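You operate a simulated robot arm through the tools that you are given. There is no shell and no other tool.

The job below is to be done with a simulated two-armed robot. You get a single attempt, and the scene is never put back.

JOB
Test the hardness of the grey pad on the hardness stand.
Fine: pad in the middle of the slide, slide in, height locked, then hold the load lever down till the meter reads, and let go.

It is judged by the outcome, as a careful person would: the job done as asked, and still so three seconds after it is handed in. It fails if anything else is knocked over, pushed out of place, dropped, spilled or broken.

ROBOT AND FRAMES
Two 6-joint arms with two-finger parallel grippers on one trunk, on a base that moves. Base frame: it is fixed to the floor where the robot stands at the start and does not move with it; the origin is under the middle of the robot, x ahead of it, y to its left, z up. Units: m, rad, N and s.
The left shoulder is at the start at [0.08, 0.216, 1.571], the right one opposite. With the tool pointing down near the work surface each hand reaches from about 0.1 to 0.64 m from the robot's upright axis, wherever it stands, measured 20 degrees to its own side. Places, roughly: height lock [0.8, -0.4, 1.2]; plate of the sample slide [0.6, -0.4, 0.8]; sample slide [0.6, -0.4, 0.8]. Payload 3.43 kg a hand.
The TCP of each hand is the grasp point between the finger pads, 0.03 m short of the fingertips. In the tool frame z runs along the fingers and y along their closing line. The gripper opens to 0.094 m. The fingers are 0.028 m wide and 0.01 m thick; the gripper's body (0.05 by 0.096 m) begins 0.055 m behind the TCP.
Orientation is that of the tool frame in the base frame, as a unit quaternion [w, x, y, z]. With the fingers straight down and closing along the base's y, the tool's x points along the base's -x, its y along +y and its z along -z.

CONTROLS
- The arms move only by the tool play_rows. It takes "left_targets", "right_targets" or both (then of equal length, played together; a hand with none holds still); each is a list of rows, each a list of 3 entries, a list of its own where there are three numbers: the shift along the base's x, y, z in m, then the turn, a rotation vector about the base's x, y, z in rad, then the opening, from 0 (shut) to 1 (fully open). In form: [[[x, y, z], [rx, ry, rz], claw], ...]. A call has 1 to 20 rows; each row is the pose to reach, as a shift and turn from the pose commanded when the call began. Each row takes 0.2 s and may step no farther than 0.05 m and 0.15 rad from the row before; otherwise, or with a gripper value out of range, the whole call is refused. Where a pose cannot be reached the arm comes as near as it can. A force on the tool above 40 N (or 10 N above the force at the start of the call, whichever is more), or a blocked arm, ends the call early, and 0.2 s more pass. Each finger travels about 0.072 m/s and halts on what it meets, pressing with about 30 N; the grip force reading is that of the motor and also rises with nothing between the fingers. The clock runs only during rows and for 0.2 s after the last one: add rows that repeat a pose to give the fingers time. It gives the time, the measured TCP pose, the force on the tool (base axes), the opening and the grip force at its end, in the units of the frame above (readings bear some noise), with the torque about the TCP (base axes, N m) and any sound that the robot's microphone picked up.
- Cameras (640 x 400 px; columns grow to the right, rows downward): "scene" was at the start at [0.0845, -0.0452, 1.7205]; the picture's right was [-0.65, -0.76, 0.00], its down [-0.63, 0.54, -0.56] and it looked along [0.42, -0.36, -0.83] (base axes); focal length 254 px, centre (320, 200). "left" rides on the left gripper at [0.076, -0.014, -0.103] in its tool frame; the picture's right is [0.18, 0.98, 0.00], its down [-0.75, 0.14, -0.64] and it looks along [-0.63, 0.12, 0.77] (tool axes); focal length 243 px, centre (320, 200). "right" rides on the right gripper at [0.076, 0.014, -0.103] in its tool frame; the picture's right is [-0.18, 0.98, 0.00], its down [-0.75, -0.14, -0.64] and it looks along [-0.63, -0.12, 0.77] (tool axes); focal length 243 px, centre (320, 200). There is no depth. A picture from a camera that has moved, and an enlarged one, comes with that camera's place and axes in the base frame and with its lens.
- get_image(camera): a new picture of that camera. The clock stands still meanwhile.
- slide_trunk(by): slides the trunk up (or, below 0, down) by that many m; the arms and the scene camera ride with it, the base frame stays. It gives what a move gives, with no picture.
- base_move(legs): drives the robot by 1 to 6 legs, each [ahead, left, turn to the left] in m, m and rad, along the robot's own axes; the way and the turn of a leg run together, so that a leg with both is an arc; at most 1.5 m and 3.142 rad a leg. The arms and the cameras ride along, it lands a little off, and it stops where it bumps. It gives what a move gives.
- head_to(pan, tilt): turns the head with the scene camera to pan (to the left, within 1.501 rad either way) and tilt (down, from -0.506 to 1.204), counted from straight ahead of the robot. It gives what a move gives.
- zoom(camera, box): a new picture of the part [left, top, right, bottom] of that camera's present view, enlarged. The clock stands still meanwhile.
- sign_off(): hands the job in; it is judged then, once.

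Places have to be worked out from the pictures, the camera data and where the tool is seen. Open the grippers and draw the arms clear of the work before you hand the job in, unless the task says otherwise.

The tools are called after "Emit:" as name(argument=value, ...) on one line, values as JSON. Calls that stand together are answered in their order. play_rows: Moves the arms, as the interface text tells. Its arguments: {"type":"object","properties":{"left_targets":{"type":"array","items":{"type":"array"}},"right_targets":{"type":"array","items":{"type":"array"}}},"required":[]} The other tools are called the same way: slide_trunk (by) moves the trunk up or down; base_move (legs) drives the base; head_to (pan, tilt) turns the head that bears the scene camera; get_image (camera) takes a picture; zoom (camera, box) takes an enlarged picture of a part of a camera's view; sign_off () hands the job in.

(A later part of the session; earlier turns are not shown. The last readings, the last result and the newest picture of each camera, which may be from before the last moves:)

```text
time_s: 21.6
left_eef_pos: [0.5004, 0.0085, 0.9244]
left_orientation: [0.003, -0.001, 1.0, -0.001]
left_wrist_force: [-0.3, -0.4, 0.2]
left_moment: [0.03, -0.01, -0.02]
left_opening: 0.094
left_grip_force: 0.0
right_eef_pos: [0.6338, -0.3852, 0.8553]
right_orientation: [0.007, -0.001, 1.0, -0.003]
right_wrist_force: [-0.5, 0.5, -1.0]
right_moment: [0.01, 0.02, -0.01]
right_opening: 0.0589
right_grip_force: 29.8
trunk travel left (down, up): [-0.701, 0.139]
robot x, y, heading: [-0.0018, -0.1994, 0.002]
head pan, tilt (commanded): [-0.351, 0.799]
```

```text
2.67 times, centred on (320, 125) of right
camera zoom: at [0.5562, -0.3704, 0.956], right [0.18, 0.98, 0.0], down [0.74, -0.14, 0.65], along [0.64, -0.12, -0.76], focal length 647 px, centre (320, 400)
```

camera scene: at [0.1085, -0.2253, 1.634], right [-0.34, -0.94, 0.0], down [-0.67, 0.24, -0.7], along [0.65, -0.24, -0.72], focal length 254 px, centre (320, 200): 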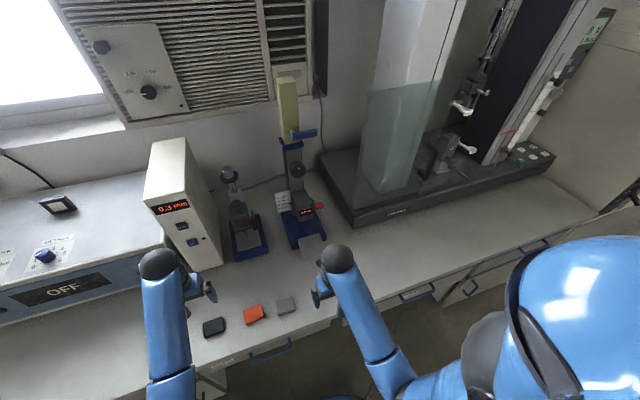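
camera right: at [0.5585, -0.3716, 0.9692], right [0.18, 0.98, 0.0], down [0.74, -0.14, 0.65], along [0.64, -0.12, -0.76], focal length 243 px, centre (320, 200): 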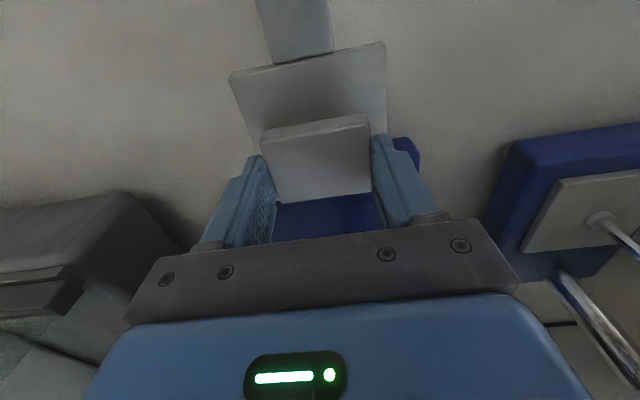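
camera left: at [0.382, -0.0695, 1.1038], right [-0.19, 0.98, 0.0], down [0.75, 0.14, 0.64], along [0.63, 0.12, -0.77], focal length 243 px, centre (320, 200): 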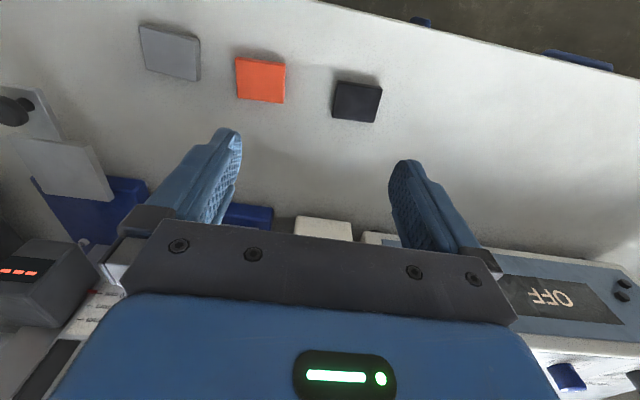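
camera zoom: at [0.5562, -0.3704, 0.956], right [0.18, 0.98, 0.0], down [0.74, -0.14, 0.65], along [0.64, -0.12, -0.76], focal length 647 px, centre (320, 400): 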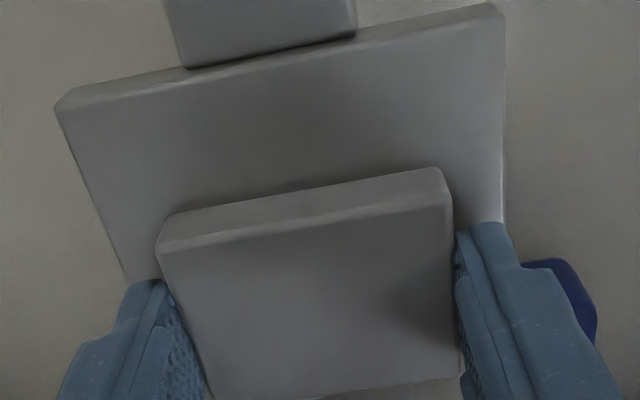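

No contact yet at TCP z 0.855. I'll lower a few more millimetres.

Emit:
play_rows(right_targets=[[[0, 0, -0.001], [0, 0, 0], 0.4], [[0, 0, -0.002], [0, 0, 0], 0.4], [[0, 0, -0.002], [0, 0, 0], 0.4]])

Emit:
zoom(camera="right", box=[200, 50, 440, 200])

```text
time_s: 22.4
left_eef_pos: [0.5014, 0.0081, 0.9237]
left_orientation: [0.004, -0.001, 1.0, 0.0]
left_wrist_force: [0.9, 0.2, -0.3]
left_moment: [-0.01, 0.03, 0.03]
left_opening: 0.0939
left_grip_force: 0.0
right_eef_pos: [0.6344, -0.3861, 0.8535]
right_orientation: [0.006, -0.001, 1.0, -0.002]
right_wrist_force: [0.8, -0.3, 0.0]
right_moment: [-0.01, 0.04, 0.0]
right_opening: 0.0588
right_grip_force: 30.2
trunk travel left (down, up): [-0.701, 0.139]
robot x, y, heading: [-0.0028, -0.1986, 0.004]
head pan, tilt (commanded): [-0.351, 0.799]
```

```text
2.67 times, centred on (320, 125) of right
camera zoom: at [0.5558, -0.3705, 0.9543], right [0.18, 0.98, 0.0], down [0.74, -0.14, 0.65], along [0.64, -0.12, -0.76], focal length 647 px, centre (320, 400)
```

zoom: 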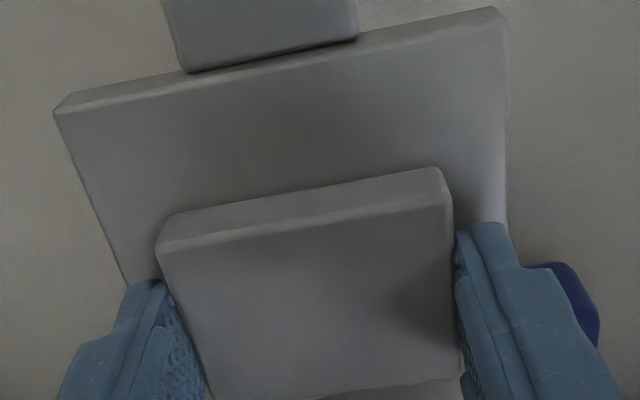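

Still no contact, and the pad is about 3 mm too far in +x against the plate centre (0.632). I'll shift it back 3 mm while lowering 2 mm more.

Emit:
play_rows(right_targets=[[[-0.0015, -0.0005, -0.0005], [0, 0, 0], 0.4], [[-0.003, -0.0005, -0.001], [0, 0, 0], 0.4], [[-0.003, -0.0005, -0.0015], [0, 0, 0], 0.4], [[-0.003, -0.0005, -0.002], [0, 0, 0], 0.4], [[-0.003, -0.0005, -0.002], [0, 0, 0], 0.4]])

```text
time_s: 23.6
left_eef_pos: [0.5009, 0.0086, 0.9236]
left_orientation: [0.005, -0.001, 1.0, 0.0]
left_wrist_force: [0.0, 0.6, -0.5]
left_moment: [0.03, -0.01, 0.02]
left_opening: 0.094
left_grip_force: 0.1
right_eef_pos: [0.63, -0.3854, 0.8514]
right_orientation: [0.008, -0.001, 1.0, -0.002]
right_wrist_force: [0.3, -1.4, 6.8]
right_moment: [0.18, 0.03, 0.0]
right_opening: 0.0589
right_grip_force: 30.2
trunk travel left (down, up): [-0.701, 0.139]
robot x, y, heading: [-0.001, -0.2007, 0.005]
head pan, tilt (commanded): [-0.351, 0.799]
```

Contact: 6.8 N upward at TCP z 0.851, so the pad rests on the plate. I'll open the fingers, then look before lifting.

Emit:
play_rows(right_targets=[[[0, 0, 0.0005], [0, 0, 0], 0.66], [[0, 0, 0.0005], [0, 0, 0], 0.75], [[0, 0, 0.0005], [0, 0, 0], 0.9], [[0, 0, 0.0005], [0, 0, 0], 0.9], [[0, 0, 0.0005], [0, 0, 0], 0.9]])

Emit:
get_image(camera="right")

```text
time_s: 24.8
left_eef_pos: [0.5001, 0.0073, 0.9232]
left_orientation: [0.004, -0.001, 1.0, 0.001]
left_wrist_force: [0.7, -0.1, 0.1]
left_moment: [0.0, 0.01, 0.01]
left_opening: 0.0941
left_grip_force: 0.1
right_eef_pos: [0.6302, -0.3855, 0.851]
right_orientation: [0.007, 0.0, 1.0, -0.002]
right_wrist_force: [-1.0, -0.5, -0.8]
right_moment: [0.0, -0.01, -0.02]
right_opening: 0.0846
right_grip_force: 0.0
trunk travel left (down, up): [-0.701, 0.139]
robot x, y, heading: [0.0003, -0.1997, 0.004]
head pan, tilt (commanded): [-0.351, 0.799]
```

```text
taken
camera right: at [0.5529, -0.3711, 0.9528], right [0.18, 0.98, 0.0], down [0.74, -0.14, 0.65], along [0.64, -0.12, -0.76], focal length 243 px, centre (320, 200)
```

right: 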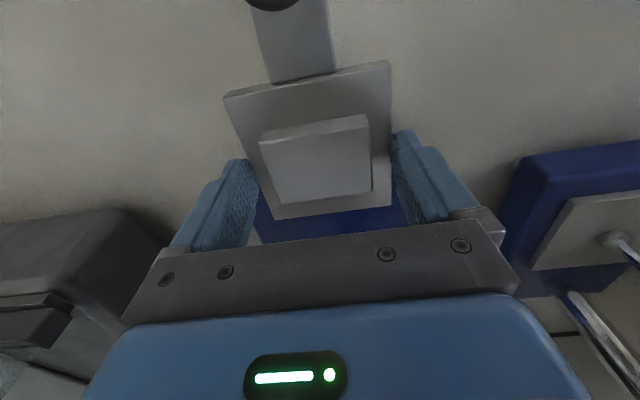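

The pad is released and looks central on the plate. I'll lift straight up and verify its centring.

Emit:
play_rows(right_targets=[[[0, 0, 0.02], [0, 0, 0], 0.9], [[0, 0, 0.04], [0, 0, 0], 0.9], [[-0.03, 0, 0.045], [0, 0, 0], 0.9], [[-0.06, 0, 0.045], [0, 0, 0], 0.9], [[-0.06, 0, 0.045], [0, 0, 0], 0.9]])

Emit:
get_image(camera="right")

Emit:
zoom(camera="right", box=[200, 80, 440, 230])

```text
time_s: 26.0
left_eef_pos: [0.5013, 0.0081, 0.9227]
left_orientation: [0.004, -0.002, 1.0, 0.0]
left_wrist_force: [-1.1, 0.3, -0.7]
left_moment: [0.01, 0.01, 0.03]
left_opening: 0.0938
left_grip_force: 0.0
right_eef_pos: [0.5719, -0.3868, 0.8964]
right_orientation: [0.007, -0.001, 1.0, -0.003]
right_wrist_force: [0.9, 0.7, 0.2]
right_moment: [0.02, 0.02, -0.03]
right_opening: 0.0843
right_grip_force: 0.1
trunk travel left (down, up): [-0.701, 0.139]
robot x, y, heading: [0.0014, -0.2015, 0.009]
head pan, tilt (commanded): [-0.351, 0.799]
```

```text
taken
camera right: at [0.4938, -0.3715, 0.9986], right [0.18, 0.98, 0.0], down [0.74, -0.14, 0.65], along [0.64, -0.12, -0.76], focal length 243 px, centre (320, 200)
```

right: 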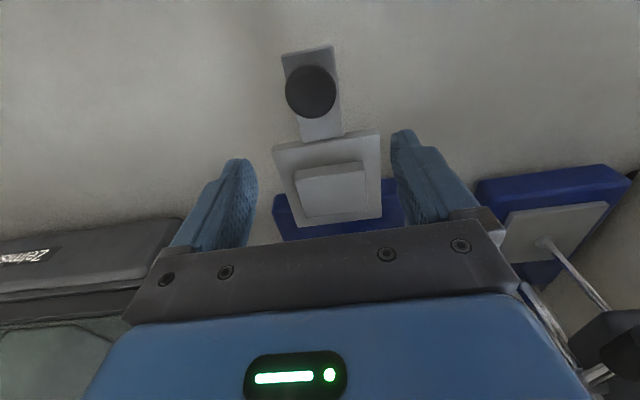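

```text
2.67 times, centred on (320, 155) of right
camera zoom: at [0.4938, -0.3715, 0.9986], right [0.18, 0.98, 0.0], down [0.74, -0.14, 0.65], along [0.64, -0.12, -0.76], focal length 647 px, centre (320, 320)
```

zoom: 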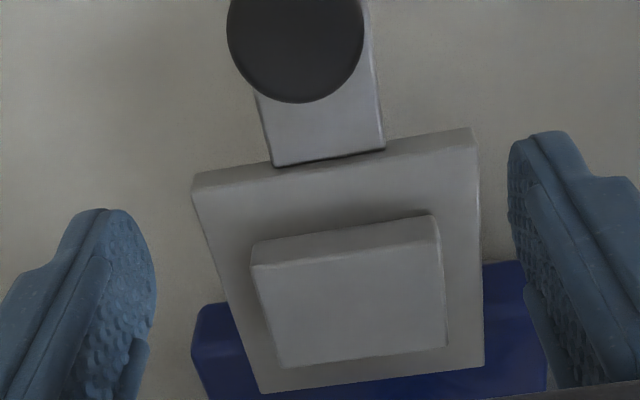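

The pad sits within about 3 mm of the plate's middle. Before sliding it in I want to be sure the indenter clears the pad, so I'll bring the left hand over, pitched and yawed, to look at the gap under the meter head from the side.

Emit:
play_rows(left_targets=[[[0.008, -0.03, 0], [-0.0375, -0.0952, -0.1026], 1], [[0.017, -0.06, 0], [-0.0749, -0.1904, -0.2053], 1], [[0.025, -0.09, 0], [-0.1124, -0.2856, -0.3079], 1], [[0.034, -0.12, 0], [-0.1499, -0.3807, -0.4106], 1], [[0.042, -0.15, 0], [-0.1874, -0.4759, -0.5132], 1], [[0.05, -0.18, 0], [-0.2248, -0.5711, -0.6159], 1], [[0.059, -0.203, 0], [-0.2623, -0.6663, -0.7185], 1], [[0.059, -0.203, 0], [-0.2623, -0.6663, -0.7185], 1]])

Emit:
get_image(camera="left")

```text
time_s: 27.8
left_eef_pos: [0.5603, -0.195, 0.9233]
left_orientation: [0.323, 0.343, 0.873, -0.128]
left_wrist_force: [-0.3, 0.7, 0.4]
left_moment: [0.0, 0.0, 0.02]
left_opening: 0.0941
left_grip_force: 0.0
right_eef_pos: [0.5709, -0.3873, 0.8969]
right_orientation: [0.007, -0.001, 1.0, -0.003]
right_wrist_force: [0.0, -0.6, -0.1]
right_moment: [-0.01, 0.02, 0.0]
right_opening: 0.0844
right_grip_force: 0.0
trunk travel left (down, up): [-0.701, 0.139]
robot x, y, heading: [-0.0025, -0.2025, 0.002]
head pan, tilt (commanded): [-0.351, 0.799]
```

```text
taken
camera left: at [0.4603, -0.1209, 0.9522], right [0.57, 0.81, -0.12], down [0.21, 0.0, 0.98], along [0.8, -0.58, -0.17], focal length 243 px, centre (320, 200)
```

left: 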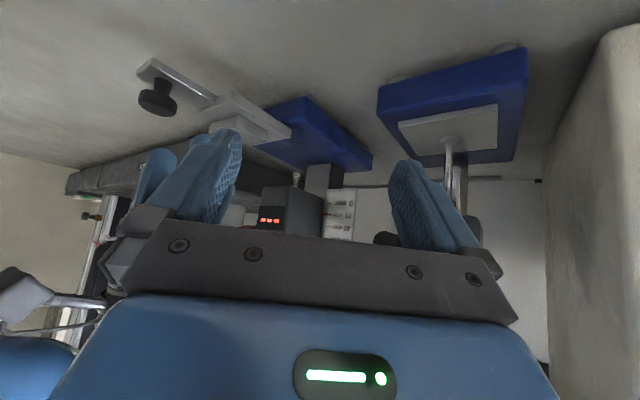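

This gives an upside-down side view: indenter at about (296, 178), pad and plate on the left. I'll enlarge it.

Emit:
zoom(camera="left", box=[230, 140, 370, 230])

Emit:
zoom(camera="left", box=[120, 50, 300, 160])

```text
4.44 times, centred on (300, 185) of left
camera zoom: at [0.4603, -0.1209, 0.9522], right [0.57, 0.81, -0.12], down [0.21, 0.0, 0.98], along [0.8, -0.58, -0.17], focal length 1078 px, centre (409, 267)
```

zoom: 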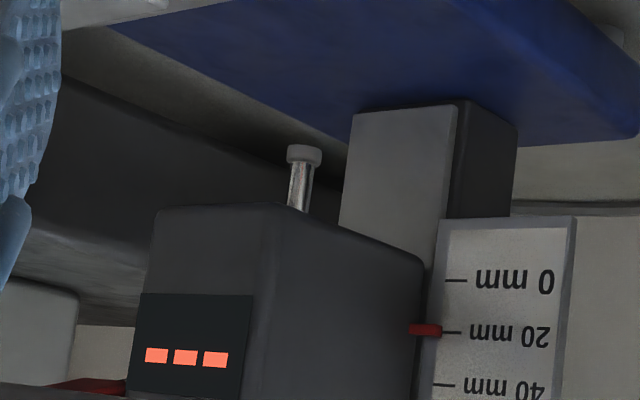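

```text
3.56 times, centred on (210, 105) of left
camera zoom: at [0.4603, -0.1209, 0.9522], right [0.57, 0.81, -0.12], down [0.21, 0.0, 0.98], along [0.8, -0.58, -0.17], focal length 863 px, centre (711, 538)
```

zoom: 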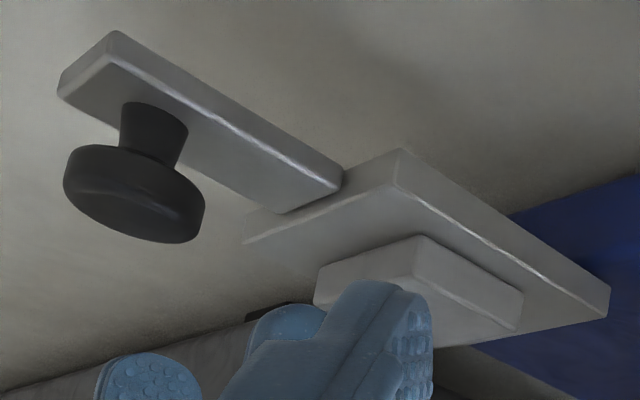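

The scale pointer reads 20 mm and the indenter tip is about 22 mm above the plate, leaving roughly 8 mm over the 14 mm pad, so it slides in freely. Next I'll put the right fingers around the slide's black knob at (0.541, -0.3855), top z≈0.84.

Emit:
play_rows(right_targets=[[[-0.015, 0.001, 0.003], [0, 0, 0], 0.9], [[-0.03, 0.001, 0.003], [0, 0, 0], 0.9], [[-0.03, 0.001, 0.003], [0, 0, 0], 0.9], [[-0.03, 0.001, -0.015], [0, 0, 0], 0.9], [[-0.03, 0.001, -0.03], [0, 0, 0], 0.9], [[-0.03, 0.001, -0.03], [0, 0, 0], 0.9]])

Emit:
get_image(camera="right")

Emit:
get_image(camera="left")

```text
time_s: 29.2
left_eef_pos: [0.5609, -0.1957, 0.9239]
left_orientation: [0.323, 0.342, 0.873, -0.128]
left_wrist_force: [0.6, 0.2, -0.3]
left_moment: [0.02, 0.08, -0.01]
left_opening: 0.094
left_grip_force: 0.0
right_eef_pos: [0.5404, -0.3845, 0.8665]
right_orientation: [0.007, -0.002, 1.0, -0.002]
right_wrist_force: [-0.2, -0.7, 0.1]
right_moment: [0.0, 0.0, -0.01]
right_opening: 0.0847
right_grip_force: 0.0
trunk travel left (down, up): [-0.701, 0.139]
robot x, y, heading: [0.0021, -0.2011, 0.001]
head pan, tilt (commanded): [-0.351, 0.799]
```

```text
taken
camera right: at [0.463, -0.3697, 0.968], right [0.18, 0.98, 0.0], down [0.74, -0.14, 0.65], along [0.64, -0.12, -0.76], focal length 243 px, centre (320, 200)
```

right: 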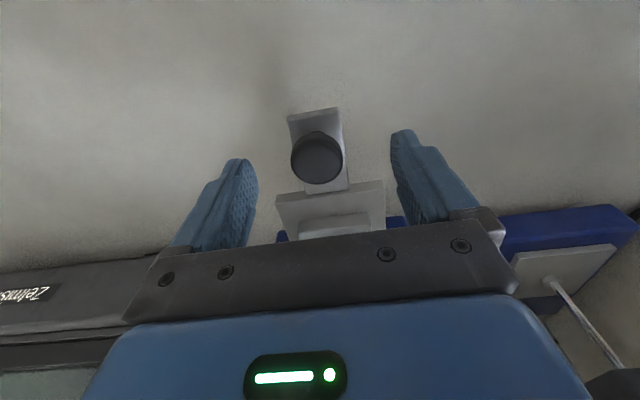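

```text
taken
camera left: at [0.4603, -0.1207, 0.9523], right [0.57, 0.82, -0.12], down [0.21, 0.0, 0.98], along [0.8, -0.58, -0.17], focal length 243 px, centre (320, 200)
```

left: 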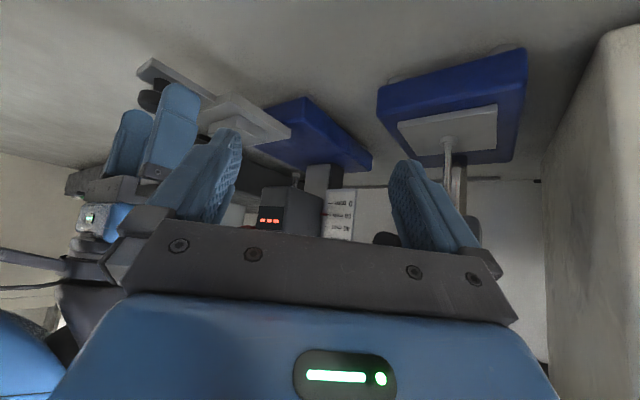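

The knob is centred between the fingers. I'll lower 8 mm more and close on it.

Emit:
play_rows(right_targets=[[[-0.001, 0, -0.004], [0, 0, 0], 0.9], [[-0.001, 0, -0.009], [0, 0, 0], 0.9], [[-0.001, 0, -0.009], [0, 0, 0], 0.6], [[-0.001, 0, -0.009], [0, 0, 0], 0.4], [[-0.001, 0, -0.009], [0, 0, 0], 0.2], [[-0.001, 0, -0.009], [0, 0, 0], 0.2], [[-0.001, 0, -0.009], [0, 0, 0], 0.2]])

Emit:
get_image(camera="right")

Emit:
zoom(camera="left", box=[80, 40, 320, 190])

```text
time_s: 30.8
left_eef_pos: [0.5616, -0.1972, 0.9228]
left_orientation: [0.322, 0.344, 0.873, -0.128]
left_wrist_force: [0.3, -0.4, 0.5]
left_moment: [0.01, 0.0, 0.03]
left_opening: 0.0941
left_grip_force: 0.1
right_eef_pos: [0.5387, -0.3873, 0.8573]
right_orientation: [0.009, 0.0, 1.0, -0.003]
right_wrist_force: [-0.4, -7.5, 1.0]
right_moment: [-0.28, 0.02, -0.08]
right_opening: 0.0314
right_grip_force: 44.6
trunk travel left (down, up): [-0.701, 0.139]
robot x, y, heading: [0.0047, -0.1964, -0.002]
head pan, tilt (commanded): [-0.351, 0.799]
```

```text
taken
camera right: at [0.4618, -0.3714, 0.9589], right [0.18, 0.98, 0.0], down [0.74, -0.14, 0.65], along [0.64, -0.12, -0.76], focal length 243 px, centre (320, 200)
```

right: 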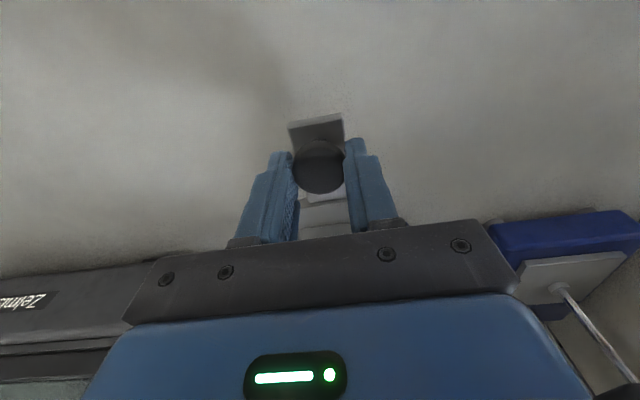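

```text
2.67 times, centred on (200, 115) of left
camera zoom: at [0.4602, -0.122, 0.9525], right [0.57, 0.81, -0.12], down [0.21, 0.0, 0.98], along [0.8, -0.58, -0.17], focal length 647 px, centre (640, 427)
```

zoom: 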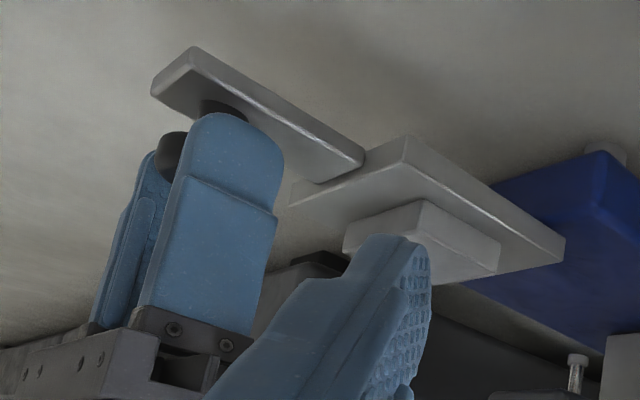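

The knob is gripped (31 mm). I'll relieve the small sideways force and push the slide in along +x slowly, about 0.09 m first, then look.

Emit:
play_rows(right_targets=[[[0.004, -0.0015, 0], [0, 0, 0], 0.2], [[0.01, -0.0015, 0], [0, 0, 0], 0.2], [[0.017, -0.0015, 0], [0, 0, 0], 0.2], [[0.025, -0.0015, 0], [0, 0, 0], 0.2], [[0.033, -0.0015, 0], [0, 0, 0], 0.2], [[0.041, -0.0015, 0], [0, 0, 0], 0.2], [[0.049, -0.0015, 0], [0, 0, 0], 0.2], [[0.057, -0.0015, 0], [0, 0, 0], 0.2], [[0.065, -0.0015, 0], [0, 0, 0], 0.2], [[0.073, -0.0015, 0], [0, 0, 0], 0.2], [[0.08, -0.0015, 0], [0, 0, 0], 0.2], [[0.085, -0.0015, 0], [0, 0, 0], 0.2], [[0.085, -0.0015, 0], [0, 0, 0], 0.2]])

Emit:
get_image(camera="left")

Emit:
get_image(camera="right")

```text
time_s: 33.6
left_eef_pos: [0.5617, -0.1945, 0.9234]
left_orientation: [0.323, 0.342, 0.873, -0.128]
left_wrist_force: [0.1, -0.6, -0.7]
left_moment: [-0.01, 0.04, 0.0]
left_opening: 0.0937
left_grip_force: 0.1
right_eef_pos: [0.6246, -0.387, 0.8569]
right_orientation: [0.008, -0.001, 1.0, -0.003]
right_wrist_force: [-0.1, 2.2, 4.4]
right_moment: [0.0, 0.9, 0.0]
right_opening: 0.0312
right_grip_force: 45.2
trunk travel left (down, up): [-0.701, 0.139]
robot x, y, heading: [-0.0024, -0.2015, 0.008]
head pan, tilt (commanded): [-0.351, 0.799]
```

```text
taken
camera left: at [0.46, -0.1205, 0.9525], right [0.57, 0.82, -0.12], down [0.21, 0.0, 0.98], along [0.8, -0.58, -0.17], focal length 243 px, centre (320, 200)
```

left: 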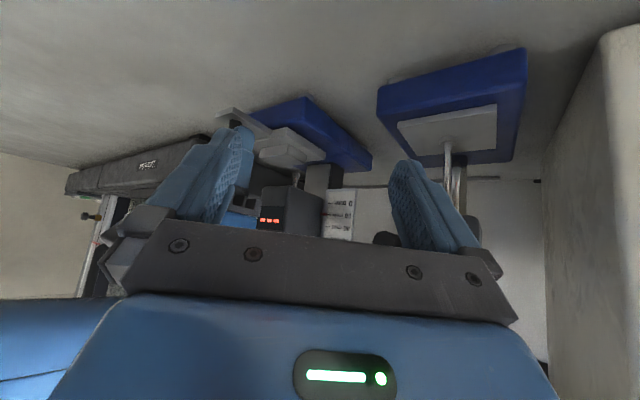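

```text
taken
camera right: at [0.5469, -0.3715, 0.9589], right [0.18, 0.98, 0.0], down [0.74, -0.14, 0.65], along [0.64, -0.12, -0.76], focal length 243 px, centre (320, 200)
```

right: 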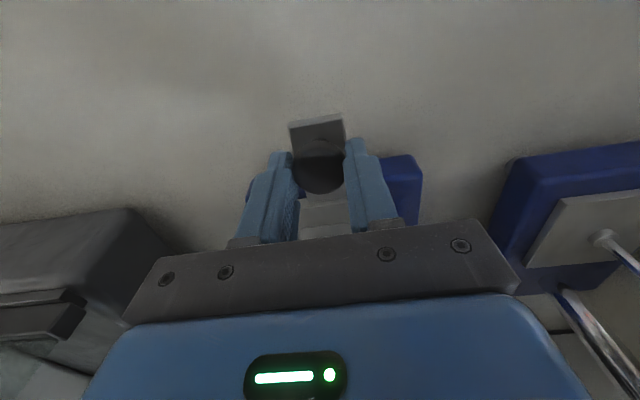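

The slide moved in 85 mm without resistance. I'll zoom in to see the pad against the indenter.

Emit:
zoom(camera="left", box=[200, 90, 360, 190])

Emit:
zoom(camera="scene", box=[240, 180, 360, 255])

```text
4.00 times, centred on (280, 140) of left
camera zoom: at [0.46, -0.1205, 0.9525], right [0.57, 0.82, -0.12], down [0.21, 0.0, 0.98], along [0.8, -0.58, -0.17], focal length 970 px, centre (480, 440)
```

zoom: 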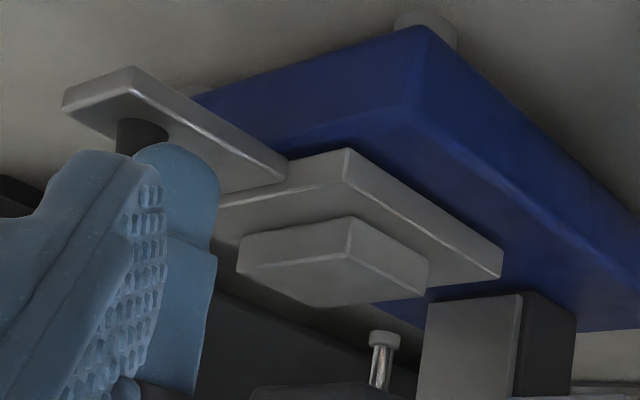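

```text
5.33 times, centred on (300, 218) of scene
camera zoom: at [0.1063, -0.2256, 1.6342], right [-0.34, -0.94, 0.0], down [-0.67, 0.24, -0.7], along [0.66, -0.24, -0.72], focal length 1354 px, centre (427, 107)
```

zoom: 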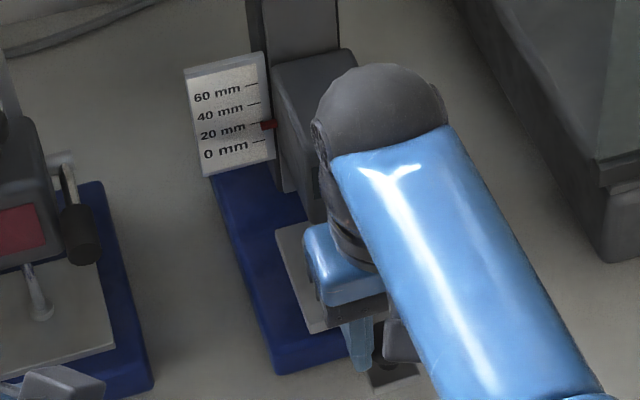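

The pad clears the indenter and is nearly under it. I'll keep pushing slowly until it meets its stop.

Emit:
play_rows(right_targets=[[[0.005, 0, 0], [0, 0, 0], 0.2], [[0.011, 0, 0], [0, 0, 0], 0.2], [[0.017, 0, 0], [0, 0, 0], 0.2], [[0.022, 0, 0], [0, 0, 0], 0.2], [[0.026, 0, 0], [0, 0, 0], 0.2], [[0.029, 0, 0], [0, 0, 0], 0.2], [[0.029, 0, 0], [0, 0, 0], 0.2]])

Emit:
zoom(camera="left", box=[200, 90, 360, 190])

```text
time_s: 35.2
left_eef_pos: [0.5618, -0.1955, 0.9245]
left_orientation: [0.323, 0.343, 0.873, -0.128]
left_wrist_force: [-0.5, -0.6, 0.9]
left_moment: [-0.01, 0.05, 0.02]
left_opening: 0.0941
left_grip_force: 0.0
right_eef_pos: [0.6536, -0.3866, 0.8573]
right_orientation: [0.007, -0.001, 1.0, -0.002]
right_wrist_force: [0.2, 2.1, -1.9]
right_moment: [-0.03, -0.32, -0.03]
right_opening: 0.0312
right_grip_force: 45.2
trunk travel left (down, up): [-0.701, 0.139]
robot x, y, heading: [0.0022, -0.1956, 0.006]
head pan, tilt (commanded): [-0.351, 0.799]
```

```text
4.00 times, centred on (280, 140) of left
camera zoom: at [0.4605, -0.1206, 0.9522], right [0.57, 0.82, -0.12], down [0.21, 0.0, 0.98], along [0.8, -0.58, -0.17], focal length 970 px, centre (480, 440)
```

zoom: 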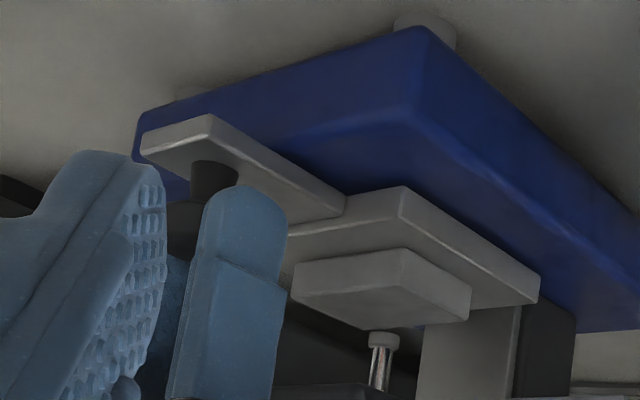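

Pad centre is now at about x 0.747 and the indenter at about 0.752, with no stop felt yet. I'll push on a few millimetres at a time.

Emit:
play_rows(right_targets=[[[0.003, 0, 0], [0, 0, 0], 0.2], [[0.006, 0, 0], [0, 0, 0], 0.2], [[0.009, 0, 0], [0, 0, 0], 0.2], [[0.012, 0, 0], [0, 0, 0], 0.2], [[0.012, 0, 0], [0, 0, 0], 0.2]])

Emit:
zoom(camera="left", box=[200, 90, 360, 190])

```text
time_s: 36.4
left_eef_pos: [0.5579, -0.1953, 0.9257]
left_orientation: [0.324, 0.343, 0.873, -0.127]
left_wrist_force: [-0.5, 0.3, 0.2]
left_moment: [0.03, -0.01, 0.02]
left_opening: 0.094
left_grip_force: 0.1
right_eef_pos: [0.6613, -0.3876, 0.8587]
right_orientation: [0.005, 0.0, 1.0, -0.003]
right_wrist_force: [-28.0, 4.3, -4.6]
right_moment: [0.04, 0.95, 0.01]
right_opening: 0.0316
right_grip_force: 44.3
trunk travel left (down, up): [-0.701, 0.139]
robot x, y, heading: [0.0008, -0.1995, 0.002]
head pan, tilt (commanded): [-0.351, 0.799]
```

```text
4.00 times, centred on (280, 140) of left
camera zoom: at [0.4577, -0.1205, 0.9536], right [0.57, 0.81, -0.12], down [0.21, 0.0, 0.98], along [0.8, -0.58, -0.17], focal length 970 px, centre (480, 440)
```

zoom: 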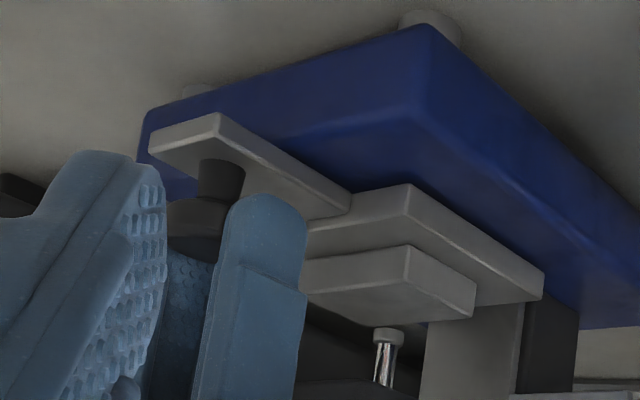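

The slide hit its stop (-28 N along x at TCP x 0.661). I'll ease the push, open the fingers and lift off.

Emit:
play_rows(right_targets=[[[-0.004, 0, 0], [0, 0, 0], 0.2], [[-0.005, 0, 0], [0, 0, 0], 0.35], [[-0.005, 0, 0], [0, 0, 0], 0.5], [[-0.005, 0, 0], [0, 0, 0], 0.8], [[-0.005, 0, 0], [0, 0, 0], 0.8], [[-0.005, 0, 0.02], [0, 0, 0], 0.8], [[-0.005, 0, 0.04], [0, 0, 0], 0.8], [[-0.04, 0, 0.04], [0, 0, 0], 0.8], [[-0.08, 0, 0.04], [0, 0, 0], 0.8], [[-0.12, 0, 0.04], [0, 0, 0], 0.8], [[-0.16, 0, 0.04], [0, 0, 0], 0.8]])

Emit:
get_image(camera="left")

Emit:
zoom(camera="left", box=[200, 90, 360, 190])

Emit:
zoom(camera="scene", box=[240, 160, 360, 255])

```text
time_s: 38.8
left_eef_pos: [0.5603, -0.1946, 0.9248]
left_orientation: [0.323, 0.344, 0.873, -0.129]
left_wrist_force: [-0.3, 0.0, 0.3]
left_moment: [0.01, 0.0, 0.0]
left_opening: 0.0939
left_grip_force: 0.0
right_eef_pos: [0.505, -0.3872, 0.8982]
right_orientation: [0.008, -0.001, 1.0, -0.003]
right_wrist_force: [-0.1, 0.0, 0.5]
right_moment: [-0.01, 0.01, 0.0]
right_opening: 0.0751
right_grip_force: 0.0
trunk travel left (down, up): [-0.701, 0.139]
robot x, y, heading: [0.0025, -0.196, -0.001]
head pan, tilt (commanded): [-0.351, 0.799]
```

```text
taken
camera left: at [0.4591, -0.1208, 0.953], right [0.57, 0.82, -0.12], down [0.21, 0.0, 0.98], along [0.8, -0.58, -0.17], focal length 243 px, centre (320, 200)
```

left: 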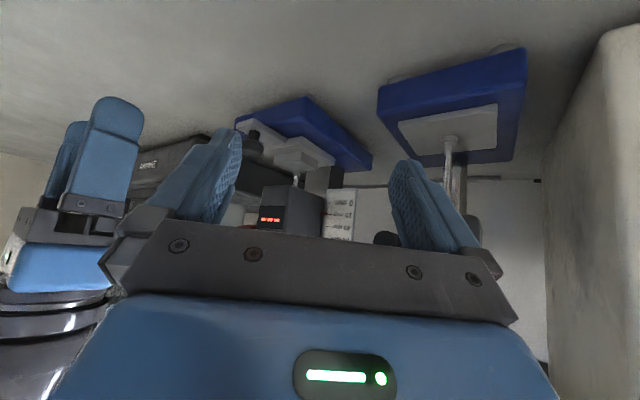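

```text
4.00 times, centred on (280, 140) of left
camera zoom: at [0.4591, -0.1208, 0.953], right [0.57, 0.82, -0.12], down [0.21, 0.0, 0.98], along [0.8, -0.58, -0.17], focal length 970 px, centre (480, 440)
```

zoom: 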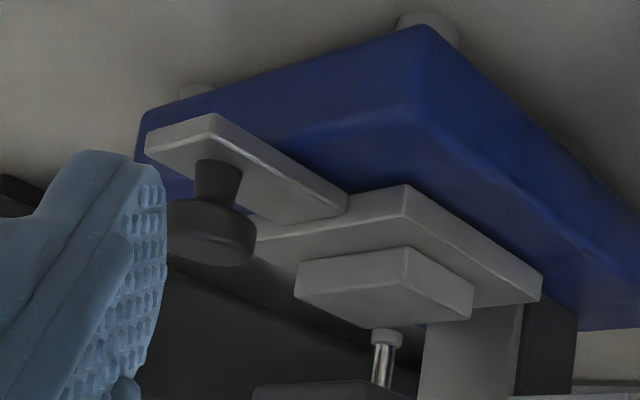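

```text
4.21 times, centred on (300, 208) of scene
camera zoom: at [0.1047, -0.2262, 1.6343], right [-0.34, -0.94, 0.0], down [-0.67, 0.25, -0.7], along [0.66, -0.24, -0.72], focal length 1069 px, centre (404, 168)
```

zoom: 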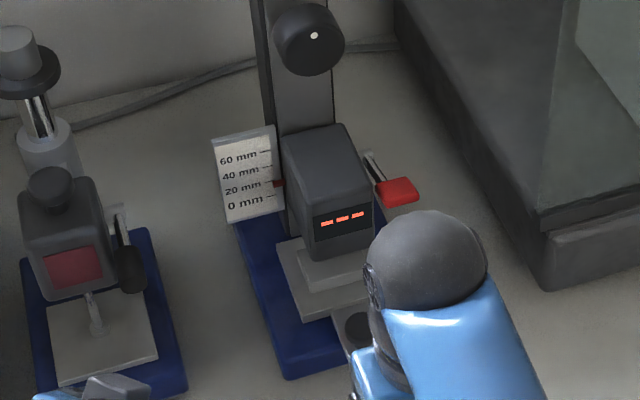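

The slide is fully in with the pad central under the indenter. Now the lock: I'll zoom on it from the present (lower) head position to triangulate the bar.

Emit:
zoom(camera="scene", box=[262, 110, 342, 160])

Emit:
zoom(camera="scene", box=[262, 60, 342, 110])

Emit:
zoom(camera="scene", box=[262, 150, 342, 200])

```text
8.00 times, centred on (302, 135) of scene
camera zoom: at [0.1047, -0.2262, 1.6343], right [-0.34, -0.94, 0.0], down [-0.67, 0.25, -0.7], along [0.66, -0.24, -0.72], focal length 2031 px, centre (464, 720)
```

zoom: 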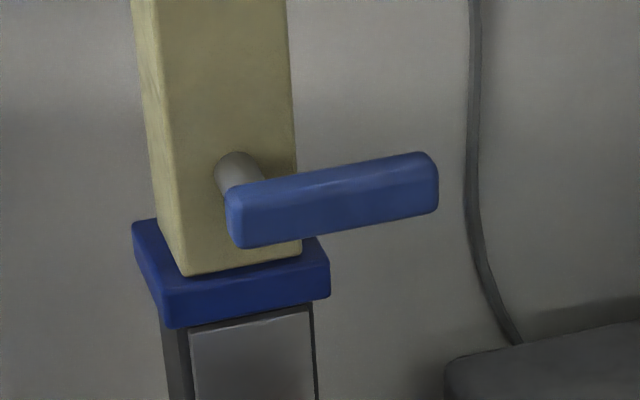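

```text
8.00 times, centred on (302, 85) of scene
camera zoom: at [0.1047, -0.2262, 1.6343], right [-0.34, -0.94, 0.0], down [-0.67, 0.25, -0.7], along [0.66, -0.24, -0.72], focal length 2031 px, centre (464, 1120)
```

zoom: 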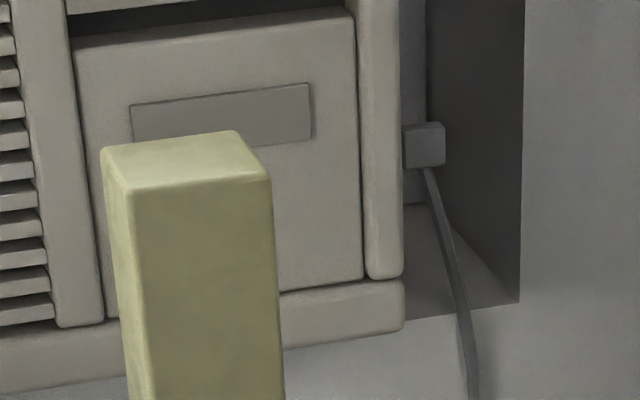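

```text
8.00 times, centred on (302, 175) of scene
camera zoom: at [0.1047, -0.2262, 1.6343], right [-0.34, -0.94, 0.0], down [-0.67, 0.25, -0.7], along [0.66, -0.24, -0.72], focal length 2031 px, centre (464, 400)
```

zoom: 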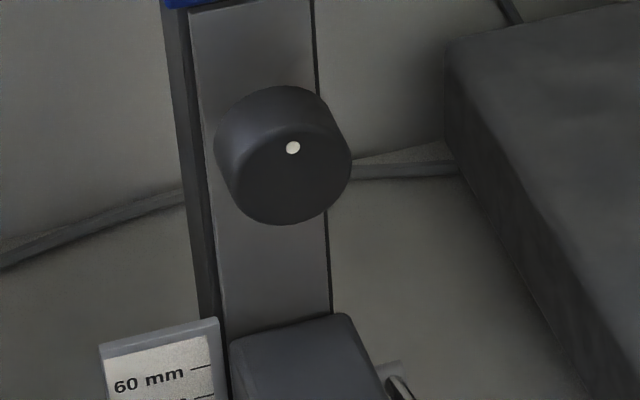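

Triangulating gives the lock pivot at about (0.80, -0.391, 1.205). The bar's front is at x≈0.779, running to y≈-0.461, with the column face at x≈0.82. I'll close the right fingers and bring the hand up, fingers pointing forward, to a standoff short of the bar.

Emit:
play_rows(right_targets=[[[0.005, -0.005, 0.0], [0, -0.12, 0], 0.4], [[0.01, -0.01, 0.03], [0, -0.26, 0], 0.0], [[0.02, -0.016, 0.065], [0, -0.4, 0], 0.0], [[0.03, -0.022, 0.1], [0, -0.54, 0], 0.0], [[0.045, -0.028, 0.135], [0, -0.68, 0], 0.0], [[0.06, -0.034, 0.17], [0, -0.82, 0], 0.0], [[0.075, -0.04, 0.205], [0, -0.96, 0], 0.0], [[0.09, -0.046, 0.24], [0, -1.1, 0], 0.0], [[0.105, -0.052, 0.275], [0, -1.24, 0], 0.0], [[0.12, -0.058, 0.31], [0, -1.38, 0], 0.0], [[0.135, -0.058, 0.345], [0, -1.5, 0], 0.0], [[0.135, -0.058, 0.362], [0, -1.5, 0], 0.0], [[0.135, -0.058, 0.362], [0, -1.5, 0], 0.0]])

Emit:
get_image(camera="scene")

Emit:
get_image(camera="right")

```text
time_s: 41.6
left_eef_pos: [0.56, -0.194, 0.923]
left_orientation: [0.323, 0.343, 0.873, -0.127]
left_wrist_force: [-0.9, 0.8, 0.1]
left_moment: [0.0, 0.01, -0.02]
left_opening: 0.0941
left_grip_force: 0.0
right_eef_pos: [0.6392, -0.445, 1.2594]
right_orientation: [0.688, 0.002, 0.726, -0.003]
right_wrist_force: [-0.3, 0.2, -0.9]
right_moment: [0.01, 0.0, -0.01]
right_opening: 0.0
right_grip_force: 30.0
trunk travel left (down, up): [-0.701, 0.139]
robot x, y, heading: [-0.0047, -0.1998, 0.005]
head pan, tilt (commanded): [-0.351, 0.799]
```

```text
taken
camera scene: at [0.1064, -0.2262, 1.6341], right [-0.34, -0.94, 0.0], down [-0.67, 0.25, -0.7], along [0.66, -0.24, -0.72], focal length 254 px, centre (320, 200)
```

scene: 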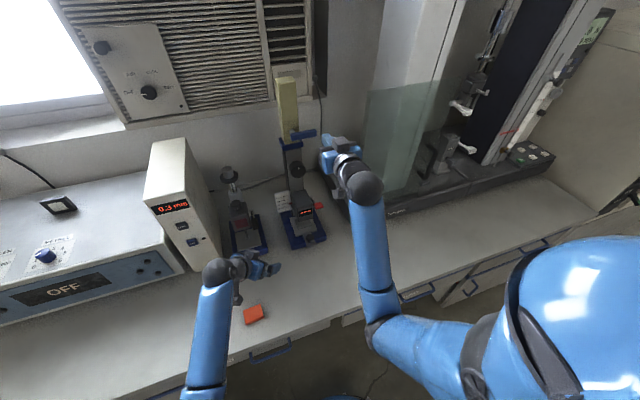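

```text
taken
camera right: at [0.5338, -0.4308, 1.1895], right [0.01, 0.98, 0.18], down [-0.6, -0.14, 0.79], along [0.8, -0.12, 0.59], focal length 243 px, centre (320, 200)
```

right: 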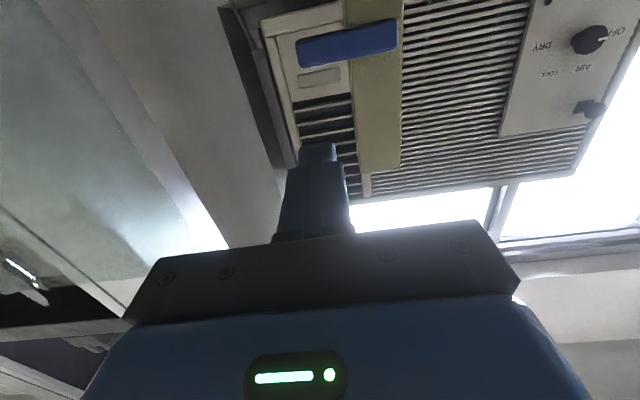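

The pose was reached, and the wrist camera now sees the lock bar directly (picture upside-down). I'll enlarge both views before approaching.

Emit:
zoom(camera="right", box=[240, 0, 440, 170])

Emit:
zoom(camera="scene", box=[260, 70, 380, 220])

```text
2.35 times, centred on (340, 85) of right
camera zoom: at [0.5338, -0.4308, 1.1895], right [0.01, 0.98, 0.18], down [-0.6, -0.14, 0.79], along [0.8, -0.12, 0.59], focal length 571 px, centre (273, 471)
```

zoom: 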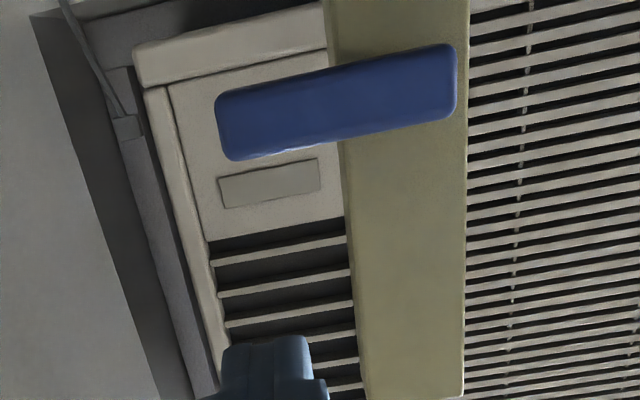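

```text
2.67 times, centred on (320, 145) of scene
camera zoom: at [0.1064, -0.2262, 1.6341], right [-0.34, -0.94, 0.0], down [-0.67, 0.25, -0.7], along [0.66, -0.24, -0.72], focal length 677 px, centre (320, 347)
```

zoom: 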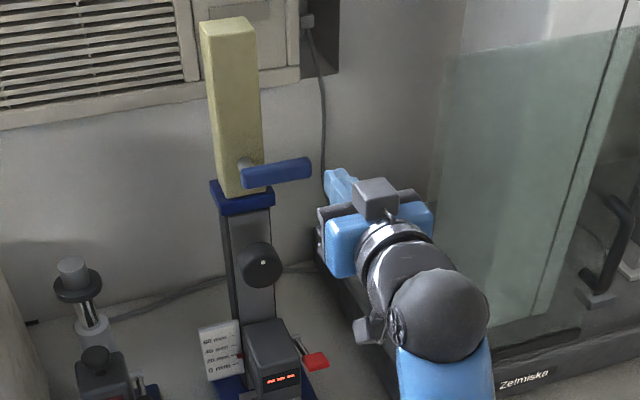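

Both views agree: the bar spans z 1.20–1.22 and y -0.375 to -0.458. I'll advance above its free end so the fingertips overlap it, then come down to just touch.

Emit:
play_rows(right_targets=[[[0.03, 0, 0], [0, 0, 0], 0.0], [[0.065, 0, 0], [0, 0, 0], 0.0], [[0.1, 0, 0], [0, 0, 0], 0.0], [[0.128, 0, 0], [0, 0, 0], 0.0], [[0.128, 0, -0.01], [0, 0, 0], 0.0], [[0.128, 0, -0.019], [0, 0, 0], 0.0], [[0.128, 0, -0.019], [0, 0, 0], 0.0]])

Emit:
get_image(camera="right")

Emit:
zoom(camera="scene", box=[260, 90, 360, 170])

```text
time_s: 43.2
left_eef_pos: [0.5606, -0.195, 0.9236]
left_orientation: [0.322, 0.343, 0.873, -0.128]
left_wrist_force: [-0.3, -0.3, 0.5]
left_moment: [0.02, -0.01, -0.01]
left_opening: 0.094
left_grip_force: 0.1
right_eef_pos: [0.7708, -0.4437, 1.2404]
right_orientation: [0.687, 0.001, 0.726, -0.003]
right_wrist_force: [0.4, 0.1, -0.7]
right_moment: [0.02, 0.0, 0.01]
right_opening: 0.0
right_grip_force: 30.0
trunk travel left (down, up): [-0.701, 0.139]
robot x, y, heading: [0.0011, -0.2002, 0.004]
head pan, tilt (commanded): [-0.351, 0.799]
```

```text
taken
camera right: at [0.6625, -0.4291, 1.1698], right [0.01, 0.98, 0.18], down [-0.6, -0.14, 0.79], along [0.8, -0.12, 0.59], focal length 243 px, centre (320, 200)
```

right: 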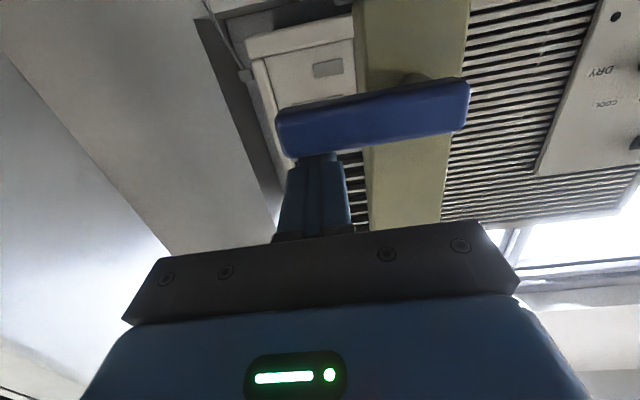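

```text
5.00 times, centred on (310, 130) of scene
camera zoom: at [0.1072, -0.226, 1.6341], right [-0.34, -0.94, 0.0], down [-0.67, 0.25, -0.7], along [0.65, -0.24, -0.72], focal length 1269 px, centre (370, 550)
```

zoom: 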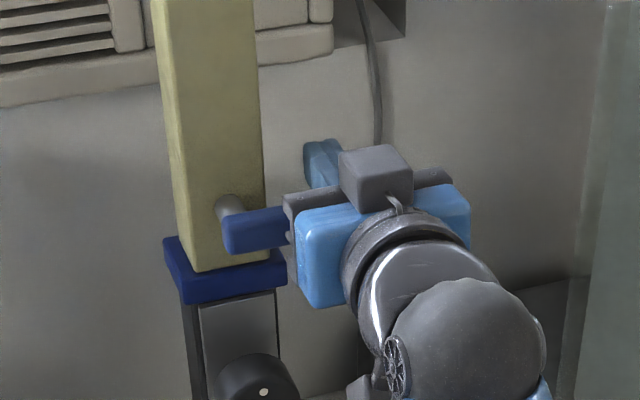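

The closed fingers are now just above the bar's free end. I'll press down gently along the lock's arc and see whether it turns that way.

Emit:
play_rows(right_targets=[[[0, 0, -0.004], [0, 0, 0], 0.0], [[0, 0, -0.007], [0, 0, 0], 0.0], [[0, -0.0015, -0.011], [0, 0, 0], 0.0], [[0, -0.003, -0.0154], [0, 0, 0], 0.0], [[0, -0.003, -0.0154], [0, 0, 0], 0.0]])

Emit:
get_image(camera="right")

```text
time_s: 44.4
left_eef_pos: [0.5616, -0.1949, 0.9252]
left_orientation: [0.323, 0.342, 0.873, -0.127]
left_wrist_force: [0.2, 0.3, 0.2]
left_moment: [0.02, 0.0, -0.02]
left_opening: 0.0939
left_grip_force: 0.1
right_eef_pos: [0.7677, -0.4471, 1.2244]
right_orientation: [0.688, 0.002, 0.726, -0.003]
right_wrist_force: [0.6, -0.5, -0.2]
right_moment: [-0.02, 0.0, -0.01]
right_opening: 0.0003
right_grip_force: 30.2
trunk travel left (down, up): [-0.701, 0.139]
robot x, y, heading: [0.002, -0.199, 0.005]
head pan, tilt (commanded): [-0.351, 0.799]
```

```text
taken
camera right: at [0.6618, -0.4329, 1.1549], right [0.02, 0.98, 0.18], down [-0.6, -0.14, 0.79], along [0.8, -0.12, 0.59], focal length 243 px, centre (320, 200)
```

right: 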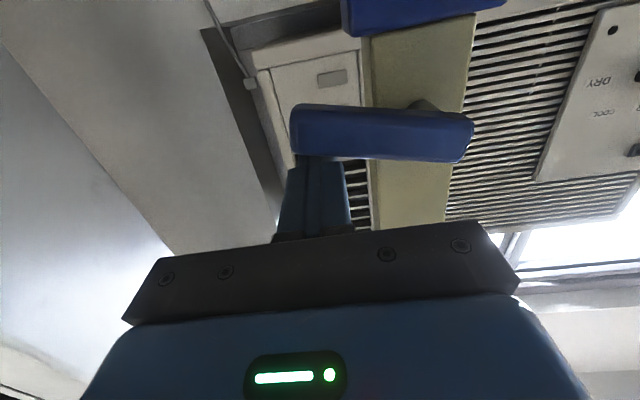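

The bar turned freely downward (about 0.2 rad) with almost no force. I'll continue along the arc and look part way.

Emit:
play_rows(right_targets=[[[0, -0.0016, -0.0083], [0, 0, 0], 0.0], [[0, -0.0021, -0.0172], [0, 0, 0], 0.0], [[0, -0.0011, -0.0263], [0, 0, 0], 0.0], [[0, 0.0012, -0.035], [0, 0, 0], 0.0], [[0, 0.0047, -0.0433], [0, 0, 0], 0.0], [[0, 0.0047, -0.0433], [0, 0, 0], 0.0]])

Emit:
get_image(camera="right")

Emit:
zoom(camera="scene", box=[250, 100, 350, 220])

```text
time_s: 45.8
left_eef_pos: [0.5617, -0.1953, 0.9236]
left_orientation: [0.322, 0.343, 0.873, -0.128]
left_wrist_force: [0.5, 1.0, 0.3]
left_moment: [-0.02, 0.01, -0.01]
left_opening: 0.094
left_grip_force: 0.1
right_eef_pos: [0.7689, -0.4424, 1.1818]
right_orientation: [0.686, 0.002, 0.727, -0.003]
right_wrist_force: [0.2, 0.1, -0.1]
right_moment: [0.02, 0.01, 0.02]
right_opening: 0.0
right_grip_force: 29.9
trunk travel left (down, up): [-0.701, 0.139]
robot x, y, heading: [-0.0007, -0.199, 0.006]
head pan, tilt (commanded): [-0.351, 0.799]
```

```text
taken
camera right: at [0.6616, -0.4279, 1.1115], right [0.01, 0.98, 0.18], down [-0.6, -0.14, 0.79], along [0.8, -0.12, 0.59], focal length 243 px, centre (320, 200)
```

right: 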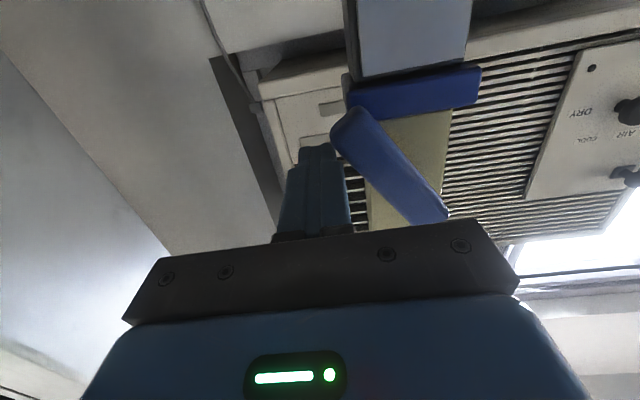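

```text
3.33 times, centred on (300, 160) of scene
camera zoom: at [0.1067, -0.2261, 1.6341], right [-0.34, -0.94, 0.0], down [-0.67, 0.25, -0.7], along [0.65, -0.24, -0.72], focal length 846 px, centre (387, 333)
```

zoom: 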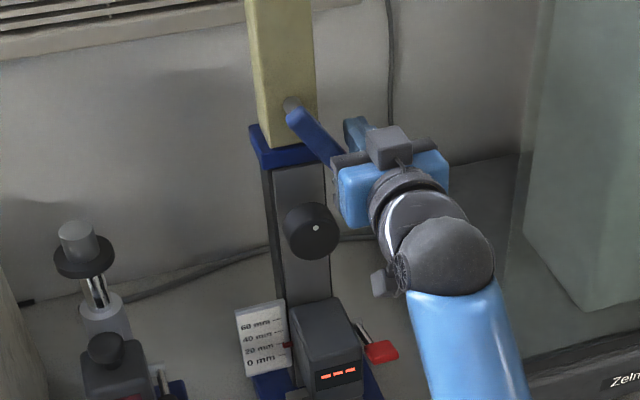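

The bar follows down and the height pointer stays at 20 mm. I'll carry on toward straight down until it stops.

Emit:
play_rows(right_targets=[[[0, 0.0047, -0.0076], [0, 0, 0], 0.0], [[0, 0.0107, -0.0145], [0, 0, 0], 0.0], [[0, 0.0175, -0.0204], [0, 0, 0], 0.0], [[0, 0.0251, -0.0253], [0, 0, 0], 0.0], [[0, 0.0251, -0.0253], [0, 0, 0], 0.0]])

Emit:
get_image(camera="right")

Emit:
zoom(camera="scene", box=[250, 100, 350, 220])

```text
time_s: 46.6
left_eef_pos: [0.5605, -0.1989, 0.9242]
left_orientation: [0.323, 0.345, 0.872, -0.127]
left_wrist_force: [0.7, 0.6, -0.9]
left_moment: [0.01, 0.03, -0.01]
left_opening: 0.0938
left_grip_force: 0.2
right_eef_pos: [0.7669, -0.4409, 1.1755]
right_orientation: [0.696, 0.006, 0.718, -0.01]
right_wrist_force: [-4.0, -10.4, 5.0]
right_moment: [-0.1, 0.08, 0.08]
right_opening: 0.0
right_grip_force: 30.4
trunk travel left (down, up): [-0.701, 0.139]
robot x, y, heading: [-0.0034, -0.1984, -0.002]
head pan, tilt (commanded): [-0.351, 0.799]
stopped in row 3 (right hand): the force on the tool passed its limit at 45 N (the readings are from after the stop); the commanded pose is now the measured one
```

```text
taken
camera right: at [0.6624, -0.4243, 1.1032], right [0.03, 0.98, 0.18], down [-0.62, -0.12, 0.77], along [0.78, -0.13, 0.61], focal length 243 px, centre (320, 200)
```

right: 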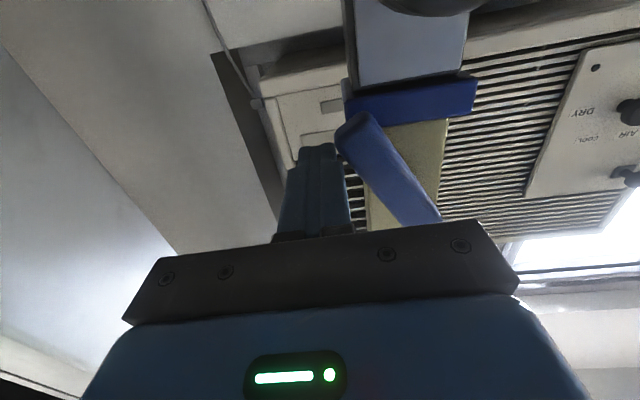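

```text
3.33 times, centred on (300, 160) of scene
camera zoom: at [0.1051, -0.2289, 1.6339], right [-0.35, -0.94, 0.0], down [-0.67, 0.25, -0.7], along [0.65, -0.24, -0.72], focal length 846 px, centre (387, 333)
```

zoom: 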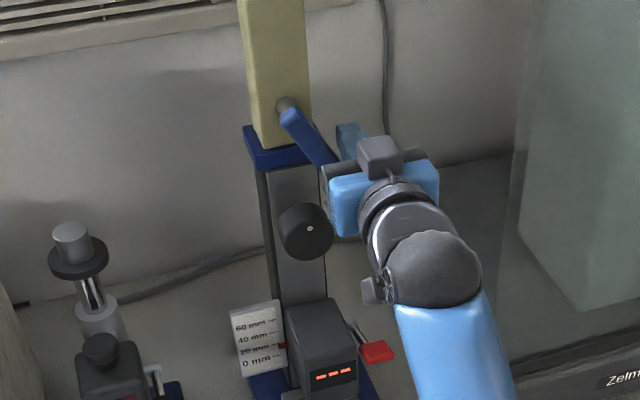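

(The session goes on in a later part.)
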